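You operate a simulated robot arm through the tools that you are given. There is no shell and no other tool. Be economical: measure what you need, move in short steps, check, and stop when the job is done.

Carry out the task below with a simulated robot arm. There is one attempt and no reset: what you move stays moved.

TASK
Put the pot marked "2" from the top of the repair bench on top of the brown pad and the pot marked "1" on top of the teal tin.

It is judged by the outcome, as a careful person would: the job done as asked, and still so three seconds after it is handed in. It fails if anything else is knocked over, pushed out of place, dropped, spilled or broken.

THE ROBOT
A 7-joint arm with a two-finger parallel gripper, fixed in place. Base frame: the origin is at the foot of the arm, x ahead of it, y to its left, z up; the work surface is at about z = 900. Lengths are in mm, angles in degrees, forces in N, time in s.
With the tool pointing down near the work surface it reaches from about 300 to 680 mm from the base axis. Its first joint turns from -66.0 to 66.0 degrees. Payload 1.57 kg.
Tool frame: the origin (TCP) lies between the finger pads and is the grasp point; the fingertips stand 30 mm ahead of it; z points along the fingers, y is the line along which they close. The gripper opens to 110 mm. The fingers are 24 mm wide and 12 mm thick; the gripper's body (48 by 112 mm) begins 78 mm behind the TCP.
Orientation is that of the tool frame in the base frame, as a unit quaternion [w, x, y, z]. With the fingers straight down and closing along the base's y, the tool's x points along the base's -x, its y along +y and its z along -z.

THE INTERFACE
- The arm moves only by the tool nudge_tool. Its argument "commands" is a list of rows, each a list of 3 entries, a list of its own where there are three numbers: the shift along the tool's x, y, z in units of 40 mm (1.0 is 40 mm), then the turn, a rotation vector about the tool's x, y, z in units of 8 degrees (1.0 is 8 degrees), then the opening, from 0 (shut) to 1 (fully open). In form: [[[dx, dy, dz], [ax, ay, az], claw], ...]. A call has 1 to 20 rows; each row shifts and turns the commanded pose from where the row before left it, along the tool's axes as they then stand. A call with a number of a shift or a turn outside -1 to 1 is refused whole. A row lasts 0.2 s, in which the tool goes at most 50 mm and 8.6 degrees; a call with a longer step from one row to the next is refused whole, and so is a gripper value outside its range. A pose out of reach is approached as far as the arm can. The call stops where the force on the tool passes 40 N (or 10 N more than at its start, if that is more) or the arm is blocked; 0.2 s more then pass. The fingers move at their own pace (about 108 mm/s each) and stop on an object; they squeeze with about 38 N. The grip force told is the motor's: it shows also when the fingers shut on nothing. Time passes only in rows, and 0.2 s behind the last, so rows that do not move let the fingers close. It gives the time, the measured TCP pose, the force on the tool (base axes), the opening and the grip force at its end, in the units of the frame above (readings bear some noise).
- Cameras (640 x 400 px; columns grow to the right, rows downward): "scene" is fixed at [170.5, -392.1, 1409.4]; the picture's right is [0.75, -0.66, 0.00], its down [-0.33, -0.38, -0.86] and it looks along [0.57, 0.65, -0.51] (base axes); focal length 333 px, centre (320, 200). "wrist" rides on the gripper at [-36, 0, -80] in the tool frame; the picture's right is [0.00, -1.00, 0.00], its down [0.97, 0.00, -0.24] and it looks along [0.24, 0.00, 0.97] (tool axes); focal length 218 px, centre (320, 200).
- snapshot(camera): a new picture of that camera. No time passes.
- measure_at(camera, pixels): for up to 12 pixels [column, row] of the newest picture of that camera ("zoom" is the newest enlarged one), the place [x, y, z] in the base frame of the surface seen there, good to about 3 mm. No time passes.
- enlarge(camera, box): a new picture of the part [left, top, right, bottom] of that camera's present view, enlarged. No time passes.
- job_done(): hands the job in; it is judged then, once.

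Work in short steps. Measure before you move; look again where a grasp or a placing could have gone wrong, and mend it. You have 60 turns and 20 pictures in all, the two below and enlarged ones among them. Open the gripper and draw the arm clear of the work before you hand the job in, unless the task says otherwise; then end with one line.

The tools are called after "Emit:" by a JSON object that holds its "fn" and its "kwargs". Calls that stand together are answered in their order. nudge_tool: Moves the arm, as the interface text tells. Its arguments: {"type":"object","properties":{"commands":{"type":"array","items":{"type":"array"}}},"required":["commands"]} The other tools are called the same way: snapshot (camera) takes a picture; measure_at (camera, pixels) gives the place of the surface under pixels of a picture; enlarge (camera, box) takes an enlarged picture of a part of a camera's view; job_done () hands the job in.

At the start:

```text
clock: 0.0
position: [447.9, 52.5, 1201.0]
tcp_rot: [0.0, 0.001, 1.0, 0.0]
wrist_force: [-0.5, 0.9, 0.3]
grip_width: 110.2
grasp_force: 0.0
```

scene: 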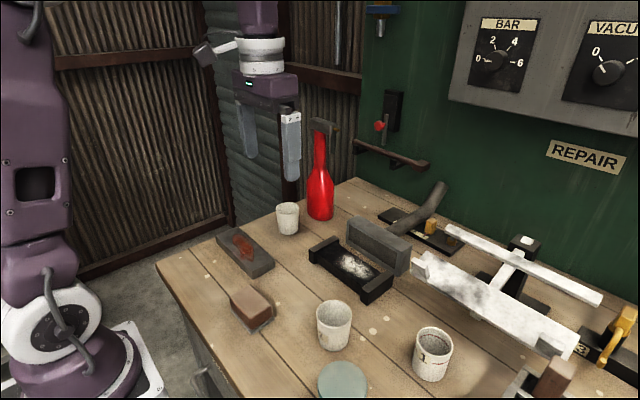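
wrist: 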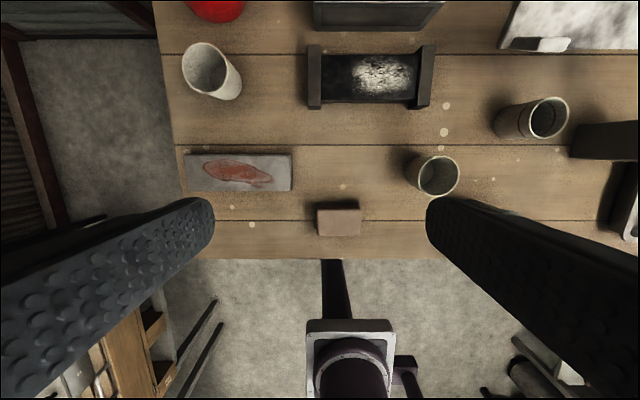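

I'll enlarge the pots to read the marks: candidates at (288,218), (333,325) and (432,353), plus pad (250,305) and tin (343,380).

Emit:
{"fn": "enlarge", "kwargs": {"camera": "scene", "box": [200, 190, 480, 400]}}

Emit:
{"fn": "measure_at", "kwargs": {"camera": "scene", "pixels": [[343, 375], [343, 395], [247, 300], [235, 292], [262, 297], [250, 316], [333, 308], [333, 345], [432, 335], [430, 372], [288, 210], [288, 230]]}}

Emit:
{"fn": "measure_at", "kwargs": {"camera": "wrist", "pixels": [[320, 212], [358, 212], [320, 233], [358, 233], [420, 176], [459, 176], [438, 157], [437, 193], [530, 118], [568, 115], [548, 98], [553, 137]]}}

```text
1.90 times, centred on (340, 295) of scene
```

zoom: 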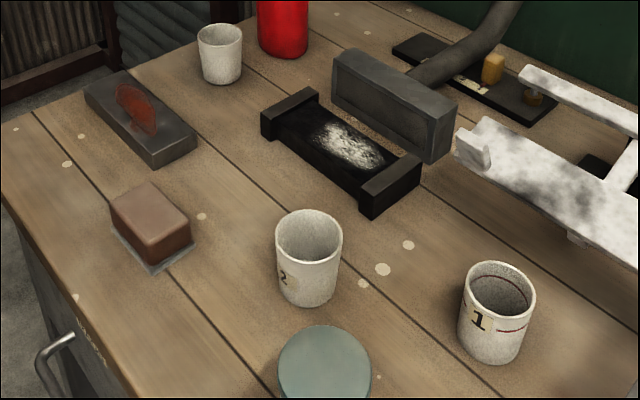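

```text
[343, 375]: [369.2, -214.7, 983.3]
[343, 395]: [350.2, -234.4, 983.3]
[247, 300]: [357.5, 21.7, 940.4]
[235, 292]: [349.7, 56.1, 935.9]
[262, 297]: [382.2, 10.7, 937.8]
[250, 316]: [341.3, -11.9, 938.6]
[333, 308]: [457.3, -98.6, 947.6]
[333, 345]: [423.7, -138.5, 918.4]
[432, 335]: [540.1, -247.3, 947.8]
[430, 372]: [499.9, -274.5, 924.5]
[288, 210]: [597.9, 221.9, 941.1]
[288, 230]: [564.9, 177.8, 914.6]
```

```text
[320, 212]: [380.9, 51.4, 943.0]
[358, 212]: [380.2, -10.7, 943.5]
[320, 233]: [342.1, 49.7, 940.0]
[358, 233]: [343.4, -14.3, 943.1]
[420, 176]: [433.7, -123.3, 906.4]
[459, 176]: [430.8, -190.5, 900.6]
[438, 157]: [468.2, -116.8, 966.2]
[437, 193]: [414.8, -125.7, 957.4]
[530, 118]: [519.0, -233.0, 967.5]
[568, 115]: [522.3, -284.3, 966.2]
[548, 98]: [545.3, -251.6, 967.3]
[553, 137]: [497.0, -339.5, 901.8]
```

Pot "2" is the middle one, pot "1" the right one. I measure the tin's rim, the pots' rims and the pad's edges in the zoom picture.

Emit:
{"fn": "measure_at", "kwargs": {"camera": "zoom", "pixels": [[281, 368], [368, 368], [325, 328], [325, 395], [295, 340], [355, 340], [278, 235], [340, 235], [309, 212], [466, 285], [533, 290], [500, 264]]}}

Emit:
{"fn": "measure_at", "kwargs": {"camera": "zoom", "pixels": [[114, 200], [150, 185], [188, 217], [150, 242], [192, 242], [150, 272], [310, 258], [307, 300], [498, 316], [492, 358], [115, 100], [170, 140]]}}

```text
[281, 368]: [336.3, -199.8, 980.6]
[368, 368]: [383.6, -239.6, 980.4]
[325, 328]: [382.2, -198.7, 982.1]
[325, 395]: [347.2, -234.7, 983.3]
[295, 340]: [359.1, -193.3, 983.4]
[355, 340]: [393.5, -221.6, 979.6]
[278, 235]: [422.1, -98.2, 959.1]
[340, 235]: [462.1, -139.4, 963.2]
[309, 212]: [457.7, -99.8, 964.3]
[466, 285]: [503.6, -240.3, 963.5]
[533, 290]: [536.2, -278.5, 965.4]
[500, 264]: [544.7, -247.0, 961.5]
```

```text
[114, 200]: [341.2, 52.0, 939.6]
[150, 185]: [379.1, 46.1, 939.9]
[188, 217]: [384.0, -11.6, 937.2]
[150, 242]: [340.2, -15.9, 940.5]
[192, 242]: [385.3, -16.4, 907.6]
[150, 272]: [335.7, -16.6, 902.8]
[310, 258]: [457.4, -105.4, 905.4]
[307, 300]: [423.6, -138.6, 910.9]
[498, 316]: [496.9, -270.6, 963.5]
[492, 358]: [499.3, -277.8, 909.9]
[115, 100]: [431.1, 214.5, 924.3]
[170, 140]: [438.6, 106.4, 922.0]
```

Pot 2 is centred near (442,-119), rim at 965; pad centre is (362,17), top 941; tin centre (361,-220), top 982; pot 1 (521,-259). I move above pot 2 to z≈1060.

Emit:
{"fn": "nudge_tool", "kwargs": {"commands": [[[0.025, -0.715, 0.5875], [0, 0, 0], 1], [[0.025, -0.715, 0.5875], [0, 0, 0], 1], [[0.025, -0.715, 0.5875], [0, 0, 0], 1], [[0.025, -0.715, 0.5875], [0, 0, 0], 1], [[0.025, -0.715, 0.5875], [0, 0, 0], 1], [[0.025, -0.715, 0.5875], [0, 0, 0], 1], [[0, 0, 0], [0, 0, 0], 1], [[0, 0, 0], [0, 0, 0], 1]]}}

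Emit:
{"fn": "snapshot", "kwargs": {"camera": "wrist"}}

```text
clock: 1.8
position: [443.1, -120.3, 1060.5]
tcp_rot: [0.0, 0.0, 1.0, 0.0]
wrist_force: [1.3, 0.4, -0.4]
grip_width: 110.1
grasp_force: 0.0
```

```text
16 pictures are left
```

wrist: 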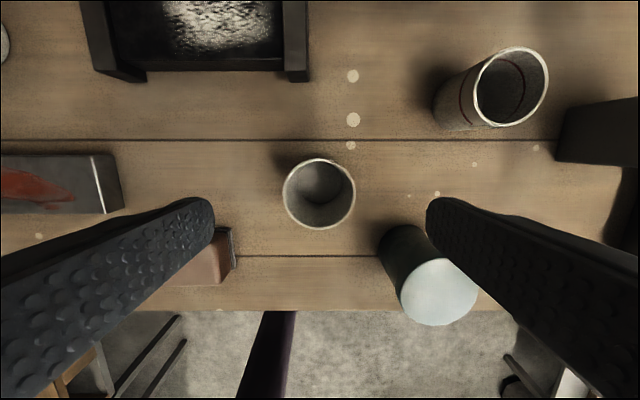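

The pot's rim is centred at (319,194), well between the fingers. I check the rim, the tin and pot 1 for exact places.

Emit:
{"fn": "measure_at", "kwargs": {"camera": "wrist", "pixels": [[284, 192], [354, 192], [319, 159], [320, 228], [320, 190], [438, 260], [402, 293], [474, 290], [437, 323], [512, 48], [547, 85], [476, 95]]}}

```text
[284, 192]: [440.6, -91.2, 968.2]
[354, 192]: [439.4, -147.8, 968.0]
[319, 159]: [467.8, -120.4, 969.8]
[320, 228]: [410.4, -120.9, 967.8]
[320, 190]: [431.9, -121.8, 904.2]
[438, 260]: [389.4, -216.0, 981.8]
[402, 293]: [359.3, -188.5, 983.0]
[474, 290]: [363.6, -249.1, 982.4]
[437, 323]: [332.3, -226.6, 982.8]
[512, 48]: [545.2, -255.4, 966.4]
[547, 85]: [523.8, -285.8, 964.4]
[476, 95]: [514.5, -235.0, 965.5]
```

Pot 2 centre is (440,-120). I descend 118 mm with a small x correction, pausing before closing.

Emit:
{"fn": "nudge_tool", "kwargs": {"commands": [[[0.075, 0, 0.5], [0, 0, 0], 1], [[0, 0, 0.6], [0, 0, 0], 1], [[0, 0, 0.6], [0, 0, 0], 1], [[0, 0, 0.6], [0, 0, 0], 1], [[0, 0, 0.4], [0, 0, 0], 1], [[0, 0, 0.25], [0, 0, 0], 1], [[0, 0, 0], [0, 0, 0], 1]]}}

Emit:
{"fn": "nudge_tool", "kwargs": {"commands": [[[0, 0, 0], [0, 0, 0], 0.7], [[0, 0, 0], [0, 0, 0], 0.5], [[0, 0, 0], [0, 0, 0], 0.3], [[0, 0, 0], [0, 0, 0], 0.3], [[0, 0, 0], [0, 0, 0], 0.3]]}}

```text
clock: 3.4
position: [438.7, -121.5, 941.2]
tcp_rot: [0.0, 0.0, 1.0, 0.0]
wrist_force: [-1.1, -0.3, -0.6]
grip_width: 110.2
grasp_force: 0.1
```

```text
clock: 4.6
position: [439.5, -121.9, 941.0]
tcp_rot: [0.0, 0.001, 1.0, 0.0]
wrist_force: [0.8, -0.6, 0.1]
grip_width: 56.0
grasp_force: 38.0
```

The grip holds at 56 mm. I lift 100 mm and check.

Emit:
{"fn": "nudge_tool", "kwargs": {"commands": [[[0, 0, -0.25], [0, 0, 0], 0.2], [[0, 0, -0.5], [0, 0, 0], 0.2], [[0, 0, -0.6], [0, 0, 0], 0.2], [[0, 0, -0.6], [0, 0, 0], 0.2], [[0, 0, -0.55], [0, 0, 0], 0.2], [[0, 0, 0], [0, 0, 0], 0.2]]}}

Emit:
{"fn": "snapshot", "kwargs": {"camera": "wrist"}}

```text
clock: 6.0
position: [437.2, -119.0, 1042.1]
tcp_rot: [0.0, -0.001, 1.0, -0.001]
wrist_force: [-0.5, -0.4, -0.3]
grip_width: 56.5
grasp_force: 37.9
```

```text
15 pictures are left
```

wrist: 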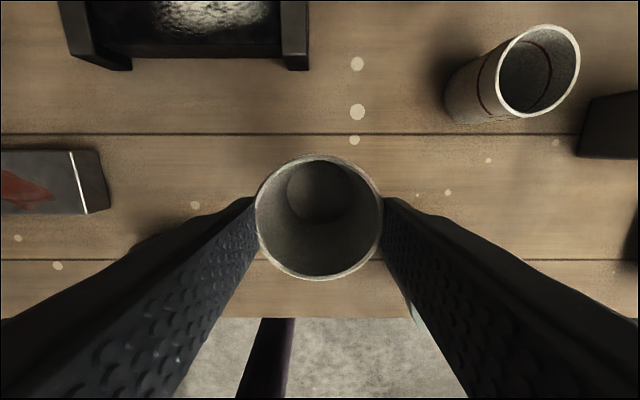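

Pot held level. I carry it to above the pad centre (362,18) at the same height and look before lowering.

Emit:
{"fn": "nudge_tool", "kwargs": {"commands": [[[0.2, 0.35, 0], [0, 0, 0], 0.2], [[0.385, 0.683, 0], [0, 0, 0], 0.2], [[0.385, 0.683, 0], [0, 0, 0], 0.2], [[0.385, 0.683, 0], [0, 0, 0], 0.2], [[0.385, 0.683, 0], [0, 0, 0], 0.2], [[0.185, 0.34, 0], [0, 0, 0], 0.2], [[0, 0, 0], [0, 0, 0], 0.2], [[0, 0, 0], [0, 0, 0], 0.2]]}}

Emit:
{"fn": "enlarge", "kwargs": {"camera": "scene", "box": [160, 190, 440, 365]}}

```text
clock: 7.8
position: [363.0, 15.7, 1043.0]
tcp_rot: [-0.001, 0.0, 1.0, 0.001]
wrist_force: [0.5, -0.1, -0.4]
grip_width: 56.6
grasp_force: 38.2
```

```text
2.29 times, centred on (300, 278) of scene
```

zoom: 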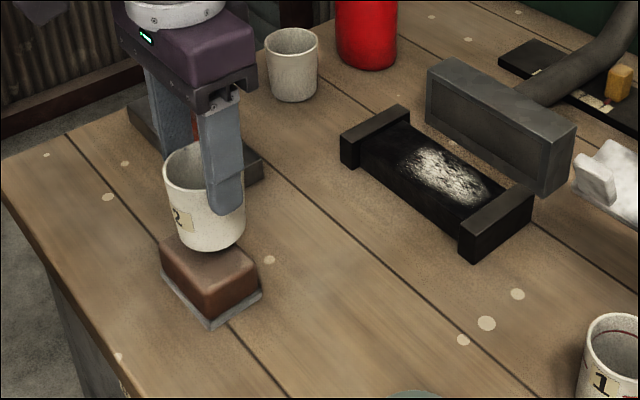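

Pot is above the pad, base at about 1001; pad top about 942. I lower 54 mm, then creep.

Emit:
{"fn": "nudge_tool", "kwargs": {"commands": [[[0, 0, 0.4], [0, 0, 0], 0.2], [[0, 0, 0.5], [0, 0, 0], 0.2], [[0, 0, 0.3], [0, 0, 0], 0.2], [[0, 0, 0.15], [0, 0, 0], 0.2], [[0, 0, 0], [0, 0, 0], 0.2], [[0, 0, 0], [0, 0, 0], 0.2]]}}

Emit:
{"fn": "nudge_tool", "kwargs": {"commands": [[[0, 0, 0.05], [0, 0, 0], 0.2], [[0, 0, 0], [0, 0, 0], 0.2]]}}

Emit:
{"fn": "enlarge", "kwargs": {"camera": "scene", "box": [190, 230, 310, 340]}}

```text
clock: 9.2
position: [361.3, 17.8, 987.7]
tcp_rot: [0.001, 0.0, 1.0, 0.001]
wrist_force: [4.3, -1.2, 28.9]
grip_width: 55.6
grasp_force: 37.8
```

```text
clock: 9.8
position: [361.1, 16.4, 986.6]
tcp_rot: [0.0, -0.001, 1.0, 0.0]
wrist_force: [2.6, -1.7, 30.5]
grip_width: 55.7
grasp_force: 38.1
```

```text
3.64 times, centred on (250, 285) of scene
```

zoom: 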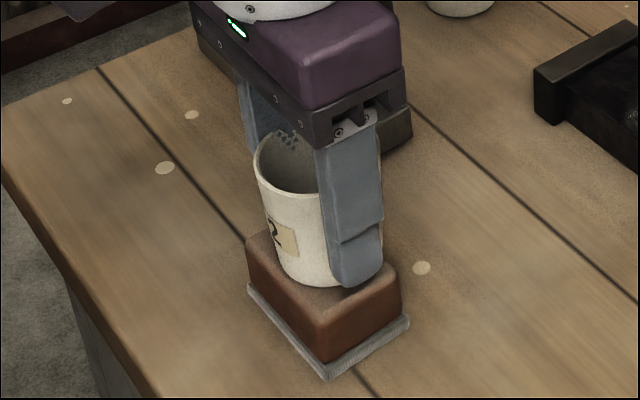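

Contact is made (≈30 N). I ease up 1.5 mm to unload, then open slowly.

Emit:
{"fn": "nudge_tool", "kwargs": {"commands": [[[0, 0, -0.04], [0, 0, 0], 0.2], [[0, 0, 0], [0, 0, 0], 0.2]]}}

```text
clock: 10.4
position: [360.1, 17.3, 986.0]
tcp_rot: [-0.001, 0.0, 1.0, 0.0]
wrist_force: [0.5, 1.3, 3.2]
grip_width: 55.4
grasp_force: 38.0
```

Force has fallen to 3 N. I open gradually; the right finger has free space, the left stays clear above the bench.

Emit:
{"fn": "nudge_tool", "kwargs": {"commands": [[[0, 0, 0], [0, 0, 0], 0.53], [[0, 0, 0], [0, 0, 0], 0.6], [[0, 0, 0], [0, 0, 0], 0.8], [[0, 0, 0], [0, 0, 0], 1], [[0, 0, 0], [0, 0, 0], 1]]}}

Emit:
{"fn": "nudge_tool", "kwargs": {"commands": [[[0, 0, -0.25], [0, 0, 0], 1], [[0, 0, -0.5], [0, 0, 0], 1], [[0, 0, -0.7], [0, 0, 0], 1], [[0, 0, -0.7], [0, 0, 0], 1], [[0, 0, -0.7], [0, 0, 0], 1], [[0, 0, -0.4], [0, 0, 0], 1], [[0, 0, 0], [0, 0, 0], 1], [[0, 0, 0], [0, 0, 0], 1]]}}

Emit:
{"fn": "snapshot", "kwargs": {"camera": "wrist"}}

Emit:
{"fn": "enlarge", "kwargs": {"camera": "scene", "box": [190, 230, 310, 340]}}

```text
clock: 11.6
position: [361.5, 16.9, 986.0]
tcp_rot: [0.0, 0.0, 1.0, 0.0]
wrist_force: [-0.4, -1.2, 0.0]
grip_width: 109.9
grasp_force: 0.1
```

```text
clock: 13.4
position: [360.7, 18.0, 1116.4]
tcp_rot: [0.0, 0.0, 1.0, 0.001]
wrist_force: [-0.8, 0.9, 0.0]
grip_width: 109.8
grasp_force: 0.0
```

```text
12 pictures are left
```

wrist: 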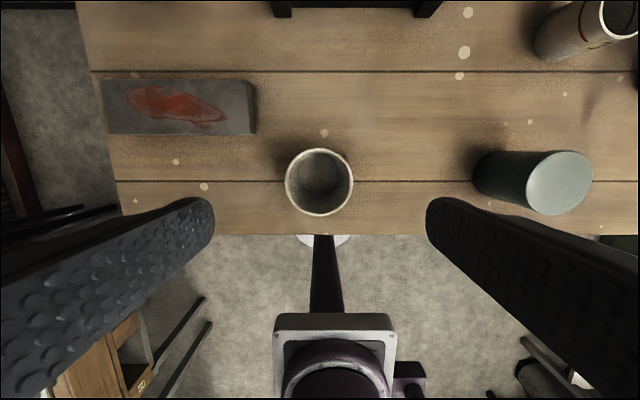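

```text
3.64 times, centred on (250, 285) of scene
```

zoom: 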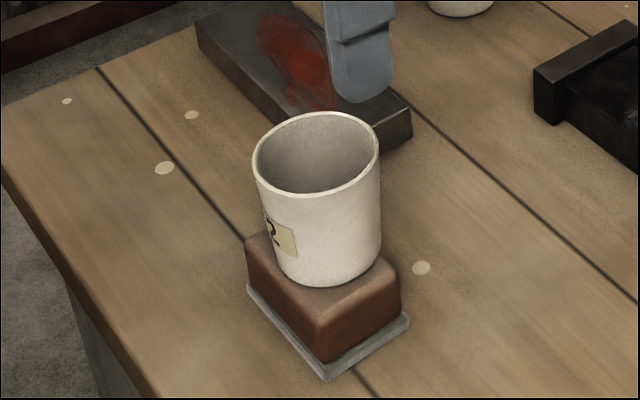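

Pot 2 stands squarely on the pad. Next I travel at height to above pot 1 (521,-259) and look.

Emit:
{"fn": "nudge_tool", "kwargs": {"commands": [[[-0.2, -0.35, 0], [0, 0, 0], 1], [[-0.442, -0.768, 0], [0, 0, 0], 1], [[-0.442, -0.768, 0], [0, 0, 0], 1], [[-0.442, -0.768, 0], [0, 0, 0], 1], [[-0.442, -0.768, 0], [0, 0, 0], 1], [[-0.442, -0.768, 0], [0, 0, 0], 1], [[-0.442, -0.768, 0], [0, 0, 0], 1], [[-0.442, -0.768, 0], [0, 0, 0], 1], [[-0.442, -0.768, 0], [0, 0, 0], 1], [[-0.242, -0.418, 0], [0, 0, 0], 1], [[0, 0, 0], [0, 0, 0], 1], [[0, 0, 0], [0, 0, 0], 1]]}}

Emit:
{"fn": "snapshot", "kwargs": {"camera": "wrist"}}

Emit:
{"fn": "snapshot", "kwargs": {"camera": "scene"}}

```text
clock: 16.0
position: [518.4, -261.5, 1118.9]
tcp_rot: [0.0, 0.0, 1.0, 0.0]
wrist_force: [-0.5, -0.2, 0.5]
grip_width: 110.2
grasp_force: 0.1
```

```text
10 pictures are left
```

wrist: 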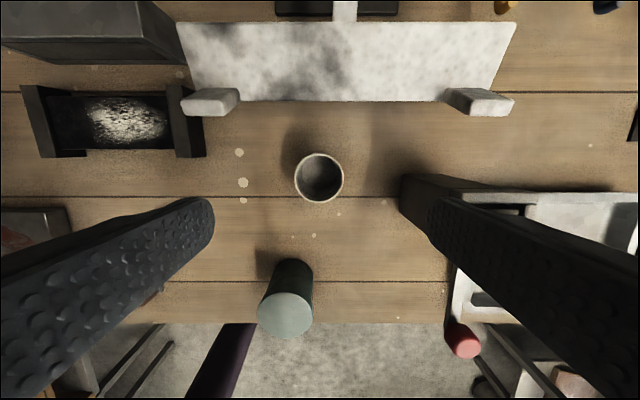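

```text
9 pictures are left
```

scene: 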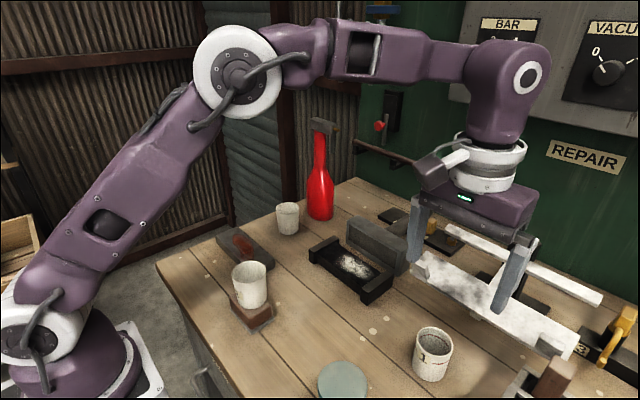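

The box at (405,195) and the white jaws at (210,100), (480,100) are neighbours; I measure them and the rim at (319,178).

Emit:
{"fn": "measure_at", "kwargs": {"camera": "wrist", "pixels": [[319, 154], [319, 200], [296, 178], [343, 178], [405, 178], [403, 208], [430, 190], [520, 195], [210, 112], [480, 112], [240, 92], [448, 92]]}}

```text
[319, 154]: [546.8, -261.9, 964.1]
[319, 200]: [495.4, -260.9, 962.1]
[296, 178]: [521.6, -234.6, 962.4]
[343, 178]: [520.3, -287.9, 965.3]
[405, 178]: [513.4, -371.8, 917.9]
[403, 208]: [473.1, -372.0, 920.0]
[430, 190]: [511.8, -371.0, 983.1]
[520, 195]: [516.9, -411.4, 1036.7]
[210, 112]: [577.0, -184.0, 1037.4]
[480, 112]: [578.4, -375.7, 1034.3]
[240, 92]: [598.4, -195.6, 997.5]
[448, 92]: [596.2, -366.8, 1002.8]
```

Obstacles: box wall y=-371, white jaws x≥577; fingers (to y≈-328, x±12) clear both. Pot centre is (521,-261); I descend to z≈942 and grip.

Emit:
{"fn": "nudge_tool", "kwargs": {"commands": [[[0, -0.025, 0.5], [0, 0, 0], 1], [[0, 0, 0.7], [0, 0, 0], 1], [[0, 0, 0.7], [0, 0, 0], 1], [[0, 0, 0.7], [0, 0, 0], 1], [[0, 0, 0.6], [0, 0, 0], 1], [[0, 0, 0.5], [0, 0, 0], 1], [[0, 0, 0.4], [0, 0, 0], 1], [[0, 0, 0.27], [0, 0, 0], 1], [[0, 0, 0], [0, 0, 0], 1], [[0, 0, 0], [0, 0, 0], 1]]}}

Emit:
{"fn": "nudge_tool", "kwargs": {"commands": [[[0, 0, 0], [0, 0, 0], 0.7], [[0, 0, 0], [0, 0, 0], 0.5], [[0, 0, 0], [0, 0, 0], 0.3], [[0, 0, 0], [0, 0, 0], 0.2], [[0, 0, 0], [0, 0, 0], 0.2]]}}

```text
clock: 18.2
position: [519.2, -259.7, 941.3]
tcp_rot: [0.0, 0.0, 1.0, 0.0]
wrist_force: [0.1, -0.7, 0.8]
grip_width: 110.1
grasp_force: 0.1
```

```text
clock: 19.4
position: [519.8, -260.4, 941.0]
tcp_rot: [0.0, 0.0, 1.0, 0.0]
wrist_force: [0.5, 0.5, -0.5]
grip_width: 52.3
grasp_force: 38.3
```

Gripped at 52 mm. I lift 140 mm straight up.

Emit:
{"fn": "nudge_tool", "kwargs": {"commands": [[[0, 0, -0.25], [0, 0, 0], 0.2], [[0, 0, -0.5], [0, 0, 0], 0.2], [[0, 0, -0.7], [0, 0, 0], 0.2], [[0, 0, -0.7], [0, 0, 0], 0.2], [[0, 0, -0.7], [0, 0, 0], 0.2], [[0, 0, -0.65], [0, 0, 0], 0.2], [[0, 0, 0], [0, 0, 0], 0.2], [[0, 0, 0], [0, 0, 0], 0.2]]}}

Emit:
{"fn": "snapshot", "kwargs": {"camera": "wrist"}}

```text
clock: 21.2
position: [520.1, -261.2, 1083.1]
tcp_rot: [0.0, -0.001, 1.0, 0.0]
wrist_force: [0.0, 0.3, -0.1]
grip_width: 52.5
grasp_force: 38.2
```

```text
8 pictures are left
```

wrist: 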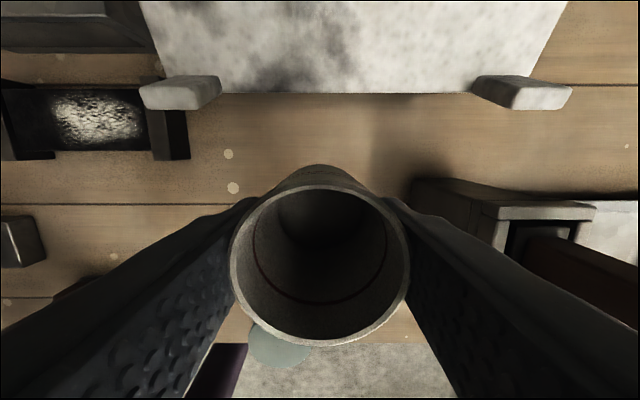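

The pot 1 rim looks centred (319,265). I measure the rim to check whether it slipped in the grip.

Emit:
{"fn": "measure_at", "kwargs": {"camera": "wrist", "pixels": [[233, 265], [407, 265], [320, 188], [320, 344], [280, 345]]}}

```text
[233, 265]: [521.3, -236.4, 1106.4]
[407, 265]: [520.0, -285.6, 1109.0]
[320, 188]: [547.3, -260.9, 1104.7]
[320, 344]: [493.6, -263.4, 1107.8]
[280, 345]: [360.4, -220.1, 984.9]
```

No slip: rim at 1107, base at ≈1041, level. I carry it at this height to above the tin (361.5,-220).

Emit:
{"fn": "nudge_tool", "kwargs": {"commands": [[[0.33, 0.085, 0], [0, 0, 0], 0.2], [[0.665, 0.171, 0], [0, 0, 0], 0.2], [[0.665, 0.171, 0], [0, 0, 0], 0.2], [[0.665, 0.171, 0], [0, 0, 0], 0.2], [[0.665, 0.171, 0], [0, 0, 0], 0.2], [[0.665, 0.171, 0], [0, 0, 0], 0.2], [[0.335, 0.085, 0], [0, 0, 0], 0.2], [[0, 0, 0], [0, 0, 0], 0.2], [[0, 0, 0], [0, 0, 0], 0.2]]}}

Emit:
{"fn": "snapshot", "kwargs": {"camera": "wrist"}}

Emit:
{"fn": "enlarge", "kwargs": {"camera": "scene", "box": [260, 260, 440, 400]}}

```text
clock: 23.2
position: [361.8, -218.5, 1079.7]
tcp_rot: [0.0, 0.0, 1.0, 0.0]
wrist_force: [-0.5, 0.1, -0.1]
grip_width: 52.3
grasp_force: 38.4
```

```text
7 pictures are left
```

wrist: 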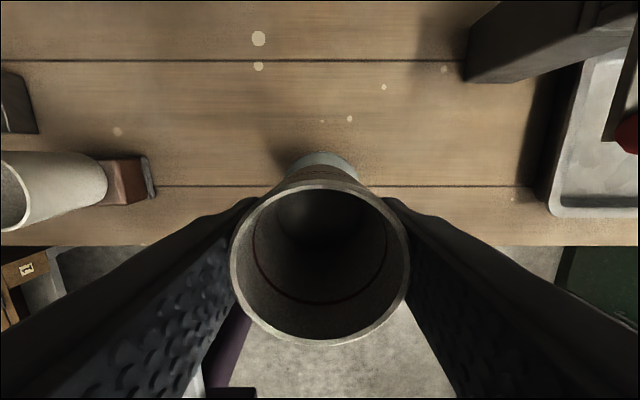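

```text
2.86 times, centred on (350, 330) of scene
```

zoom: 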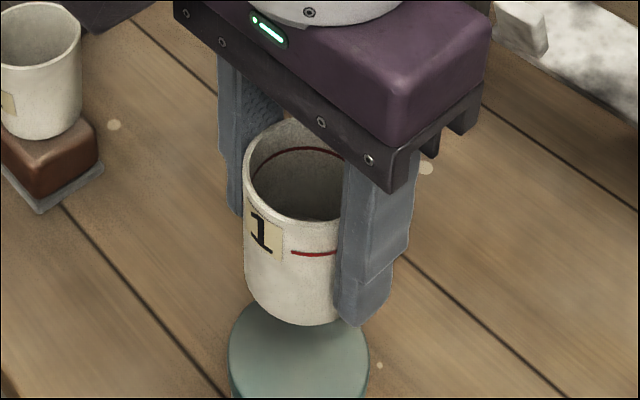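

Still held in place; gap to the tin is ≈57 mm. I lower 52 mm, then creep and watch the force.

Emit:
{"fn": "nudge_tool", "kwargs": {"commands": [[[0, 0, 0.4], [0, 0, 0], 0.2], [[0, 0, 0.5], [0, 0, 0], 0.2], [[0, 0, 0.3], [0, 0, 0], 0.2], [[0, 0, 0.1], [0, 0, 0], 0.2], [[0, 0, 0], [0, 0, 0], 0.2], [[0, 0, 0], [0, 0, 0], 0.2]]}}

Emit:
{"fn": "nudge_tool", "kwargs": {"commands": [[[0, 0, 0.035], [0, 0, 0], 0.2], [[0, 0, 0.0], [0, 0, 0], 0.2]]}}

```text
clock: 24.6
position: [360.3, -220.9, 1029.5]
tcp_rot: [0.0, 0.001, 1.0, 0.0]
wrist_force: [0.7, 0.4, 0.0]
grip_width: 52.4
grasp_force: 37.6
```

```text
clock: 25.2
position: [361.6, -221.4, 1028.7]
tcp_rot: [0.0, -0.001, 1.0, 0.0]
wrist_force: [-0.8, -0.5, 0.4]
grip_width: 52.5
grasp_force: 38.1
```

No contact yet; I creep on in about 1.5 mm steps.

Emit:
{"fn": "nudge_tool", "kwargs": {"commands": [[[0, 0, 0.035], [0, 0, 0], 0.2], [[0, 0, 0.0], [0, 0, 0], 0.2]]}}

Emit:
{"fn": "nudge_tool", "kwargs": {"commands": [[[0, 0, 0.03], [0, 0, 0], 0.2], [[0, 0, 0.0], [0, 0, 0], 0.2]]}}

```text
clock: 25.8
position: [360.1, -218.7, 1027.6]
tcp_rot: [-0.001, 0.0, 1.0, 0.0]
wrist_force: [0.5, 0.0, -0.6]
grip_width: 52.3
grasp_force: 38.2
```

```text
clock: 26.4
position: [361.5, -219.1, 1025.3]
tcp_rot: [-0.001, 0.0, 1.0, 0.0]
wrist_force: [0.6, 1.0, -0.9]
grip_width: 52.4
grasp_force: 37.7
```

Emit:
{"fn": "nudge_tool", "kwargs": {"commands": [[[0, 0, 0.03], [0, 0, 0], 0.2], [[0, 0, 0.0], [0, 0, 0], 0.2]]}}

Emit:
{"fn": "enlarge", "kwargs": {"camera": "scene", "box": [300, 320, 400, 400]}}

```text
clock: 27.0
position: [361.8, -220.9, 1025.1]
tcp_rot: [0.001, 0.0, 1.0, -0.001]
wrist_force: [-1.3, 2.0, 20.1]
grip_width: 52.3
grasp_force: 37.7
```

```text
5.00 times, centred on (350, 360) of scene
```

zoom: 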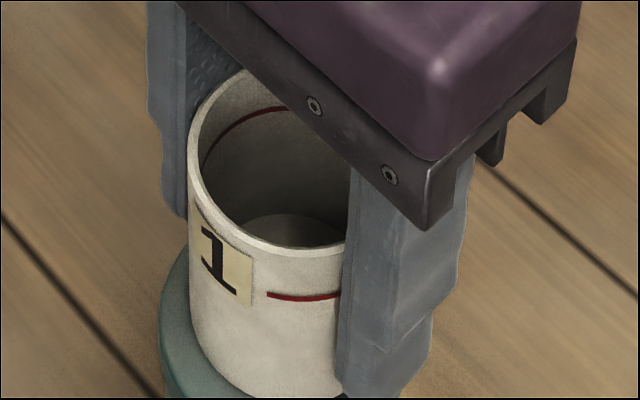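

Contact at 20 N, pot upright on the tin. I ease up 1 mm, then open slowly.

Emit:
{"fn": "nudge_tool", "kwargs": {"commands": [[[0, 0, -0.02], [0, 0, 0], 0.2], [[0, 0, 0], [0, 0, 0], 0.2]]}}

Emit:
{"fn": "nudge_tool", "kwargs": {"commands": [[[0, 0, 0], [0, 0, 0], 0.5], [[0, 0, 0], [0, 0, 0], 0.6], [[0, 0, 0], [0, 0, 0], 0.8], [[0, 0, 0], [0, 0, 0], 1], [[0, 0, 0], [0, 0, 0], 1]]}}

Emit:
{"fn": "nudge_tool", "kwargs": {"commands": [[[0, 0, -0.25], [0, 0, 0], 1], [[0, 0, -0.5], [0, 0, 0], 1], [[0, 0, -0.7], [0, 0, 0], 1], [[0, 0, -0.7], [0, 0, 0], 1], [[0, 0, -0.7], [0, 0, 0], 1], [[0, 0, -0.7], [0, 0, 0], 1], [[0, 0, -0.5], [0, 0, 0], 1], [[0, 0, 0], [0, 0, 0], 1], [[0, 0, 0], [0, 0, 0], 1]]}}

Emit:
{"fn": "snapshot", "kwargs": {"camera": "scene"}}

Emit:
{"fn": "snapshot", "kwargs": {"camera": "wrist"}}

```text
clock: 27.6
position: [361.1, -220.5, 1024.9]
tcp_rot: [0.0, -0.001, 1.0, 0.0]
wrist_force: [-0.3, -1.8, 7.5]
grip_width: 52.4
grasp_force: 38.0
```

```text
clock: 28.8
position: [361.8, -220.0, 1025.0]
tcp_rot: [0.0, 0.0, 1.0, -0.001]
wrist_force: [0.5, -0.4, -0.3]
grip_width: 110.1
grasp_force: 0.0
```

```text
clock: 30.8
position: [359.4, -218.7, 1189.2]
tcp_rot: [0.0, -0.001, 1.0, -0.001]
wrist_force: [-0.4, 0.0, -0.4]
grip_width: 110.1
grasp_force: 0.1
```

```text
4 pictures are left
```

scene: 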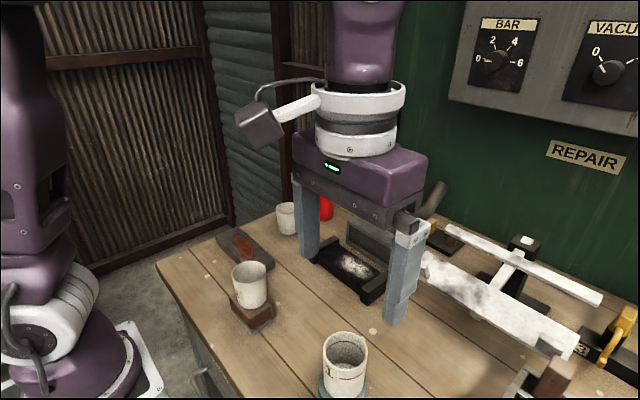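

```text
3 pictures are left
```

wrist: 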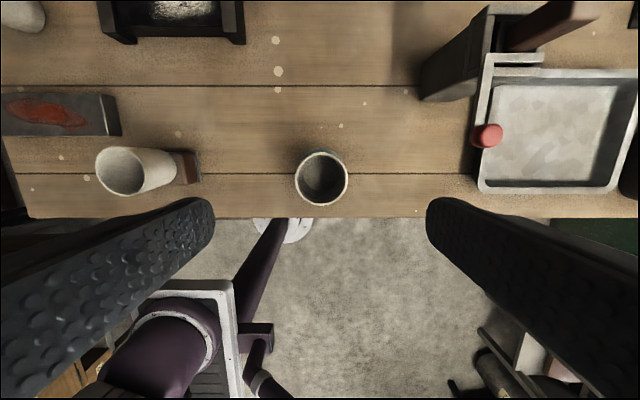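

Both pots stand upright on their targets, nothing else has moved, and the open gripper is clear above the work, so I hand in.

Emit:
{"fn": "job_done", "kwargs": {}}

```text
The job is handed in.
```

Pot "2" is standing on the brown pad and pot "1" on the teal tin; the last pictures show both upright and nothing else moved, and the job is handed in.
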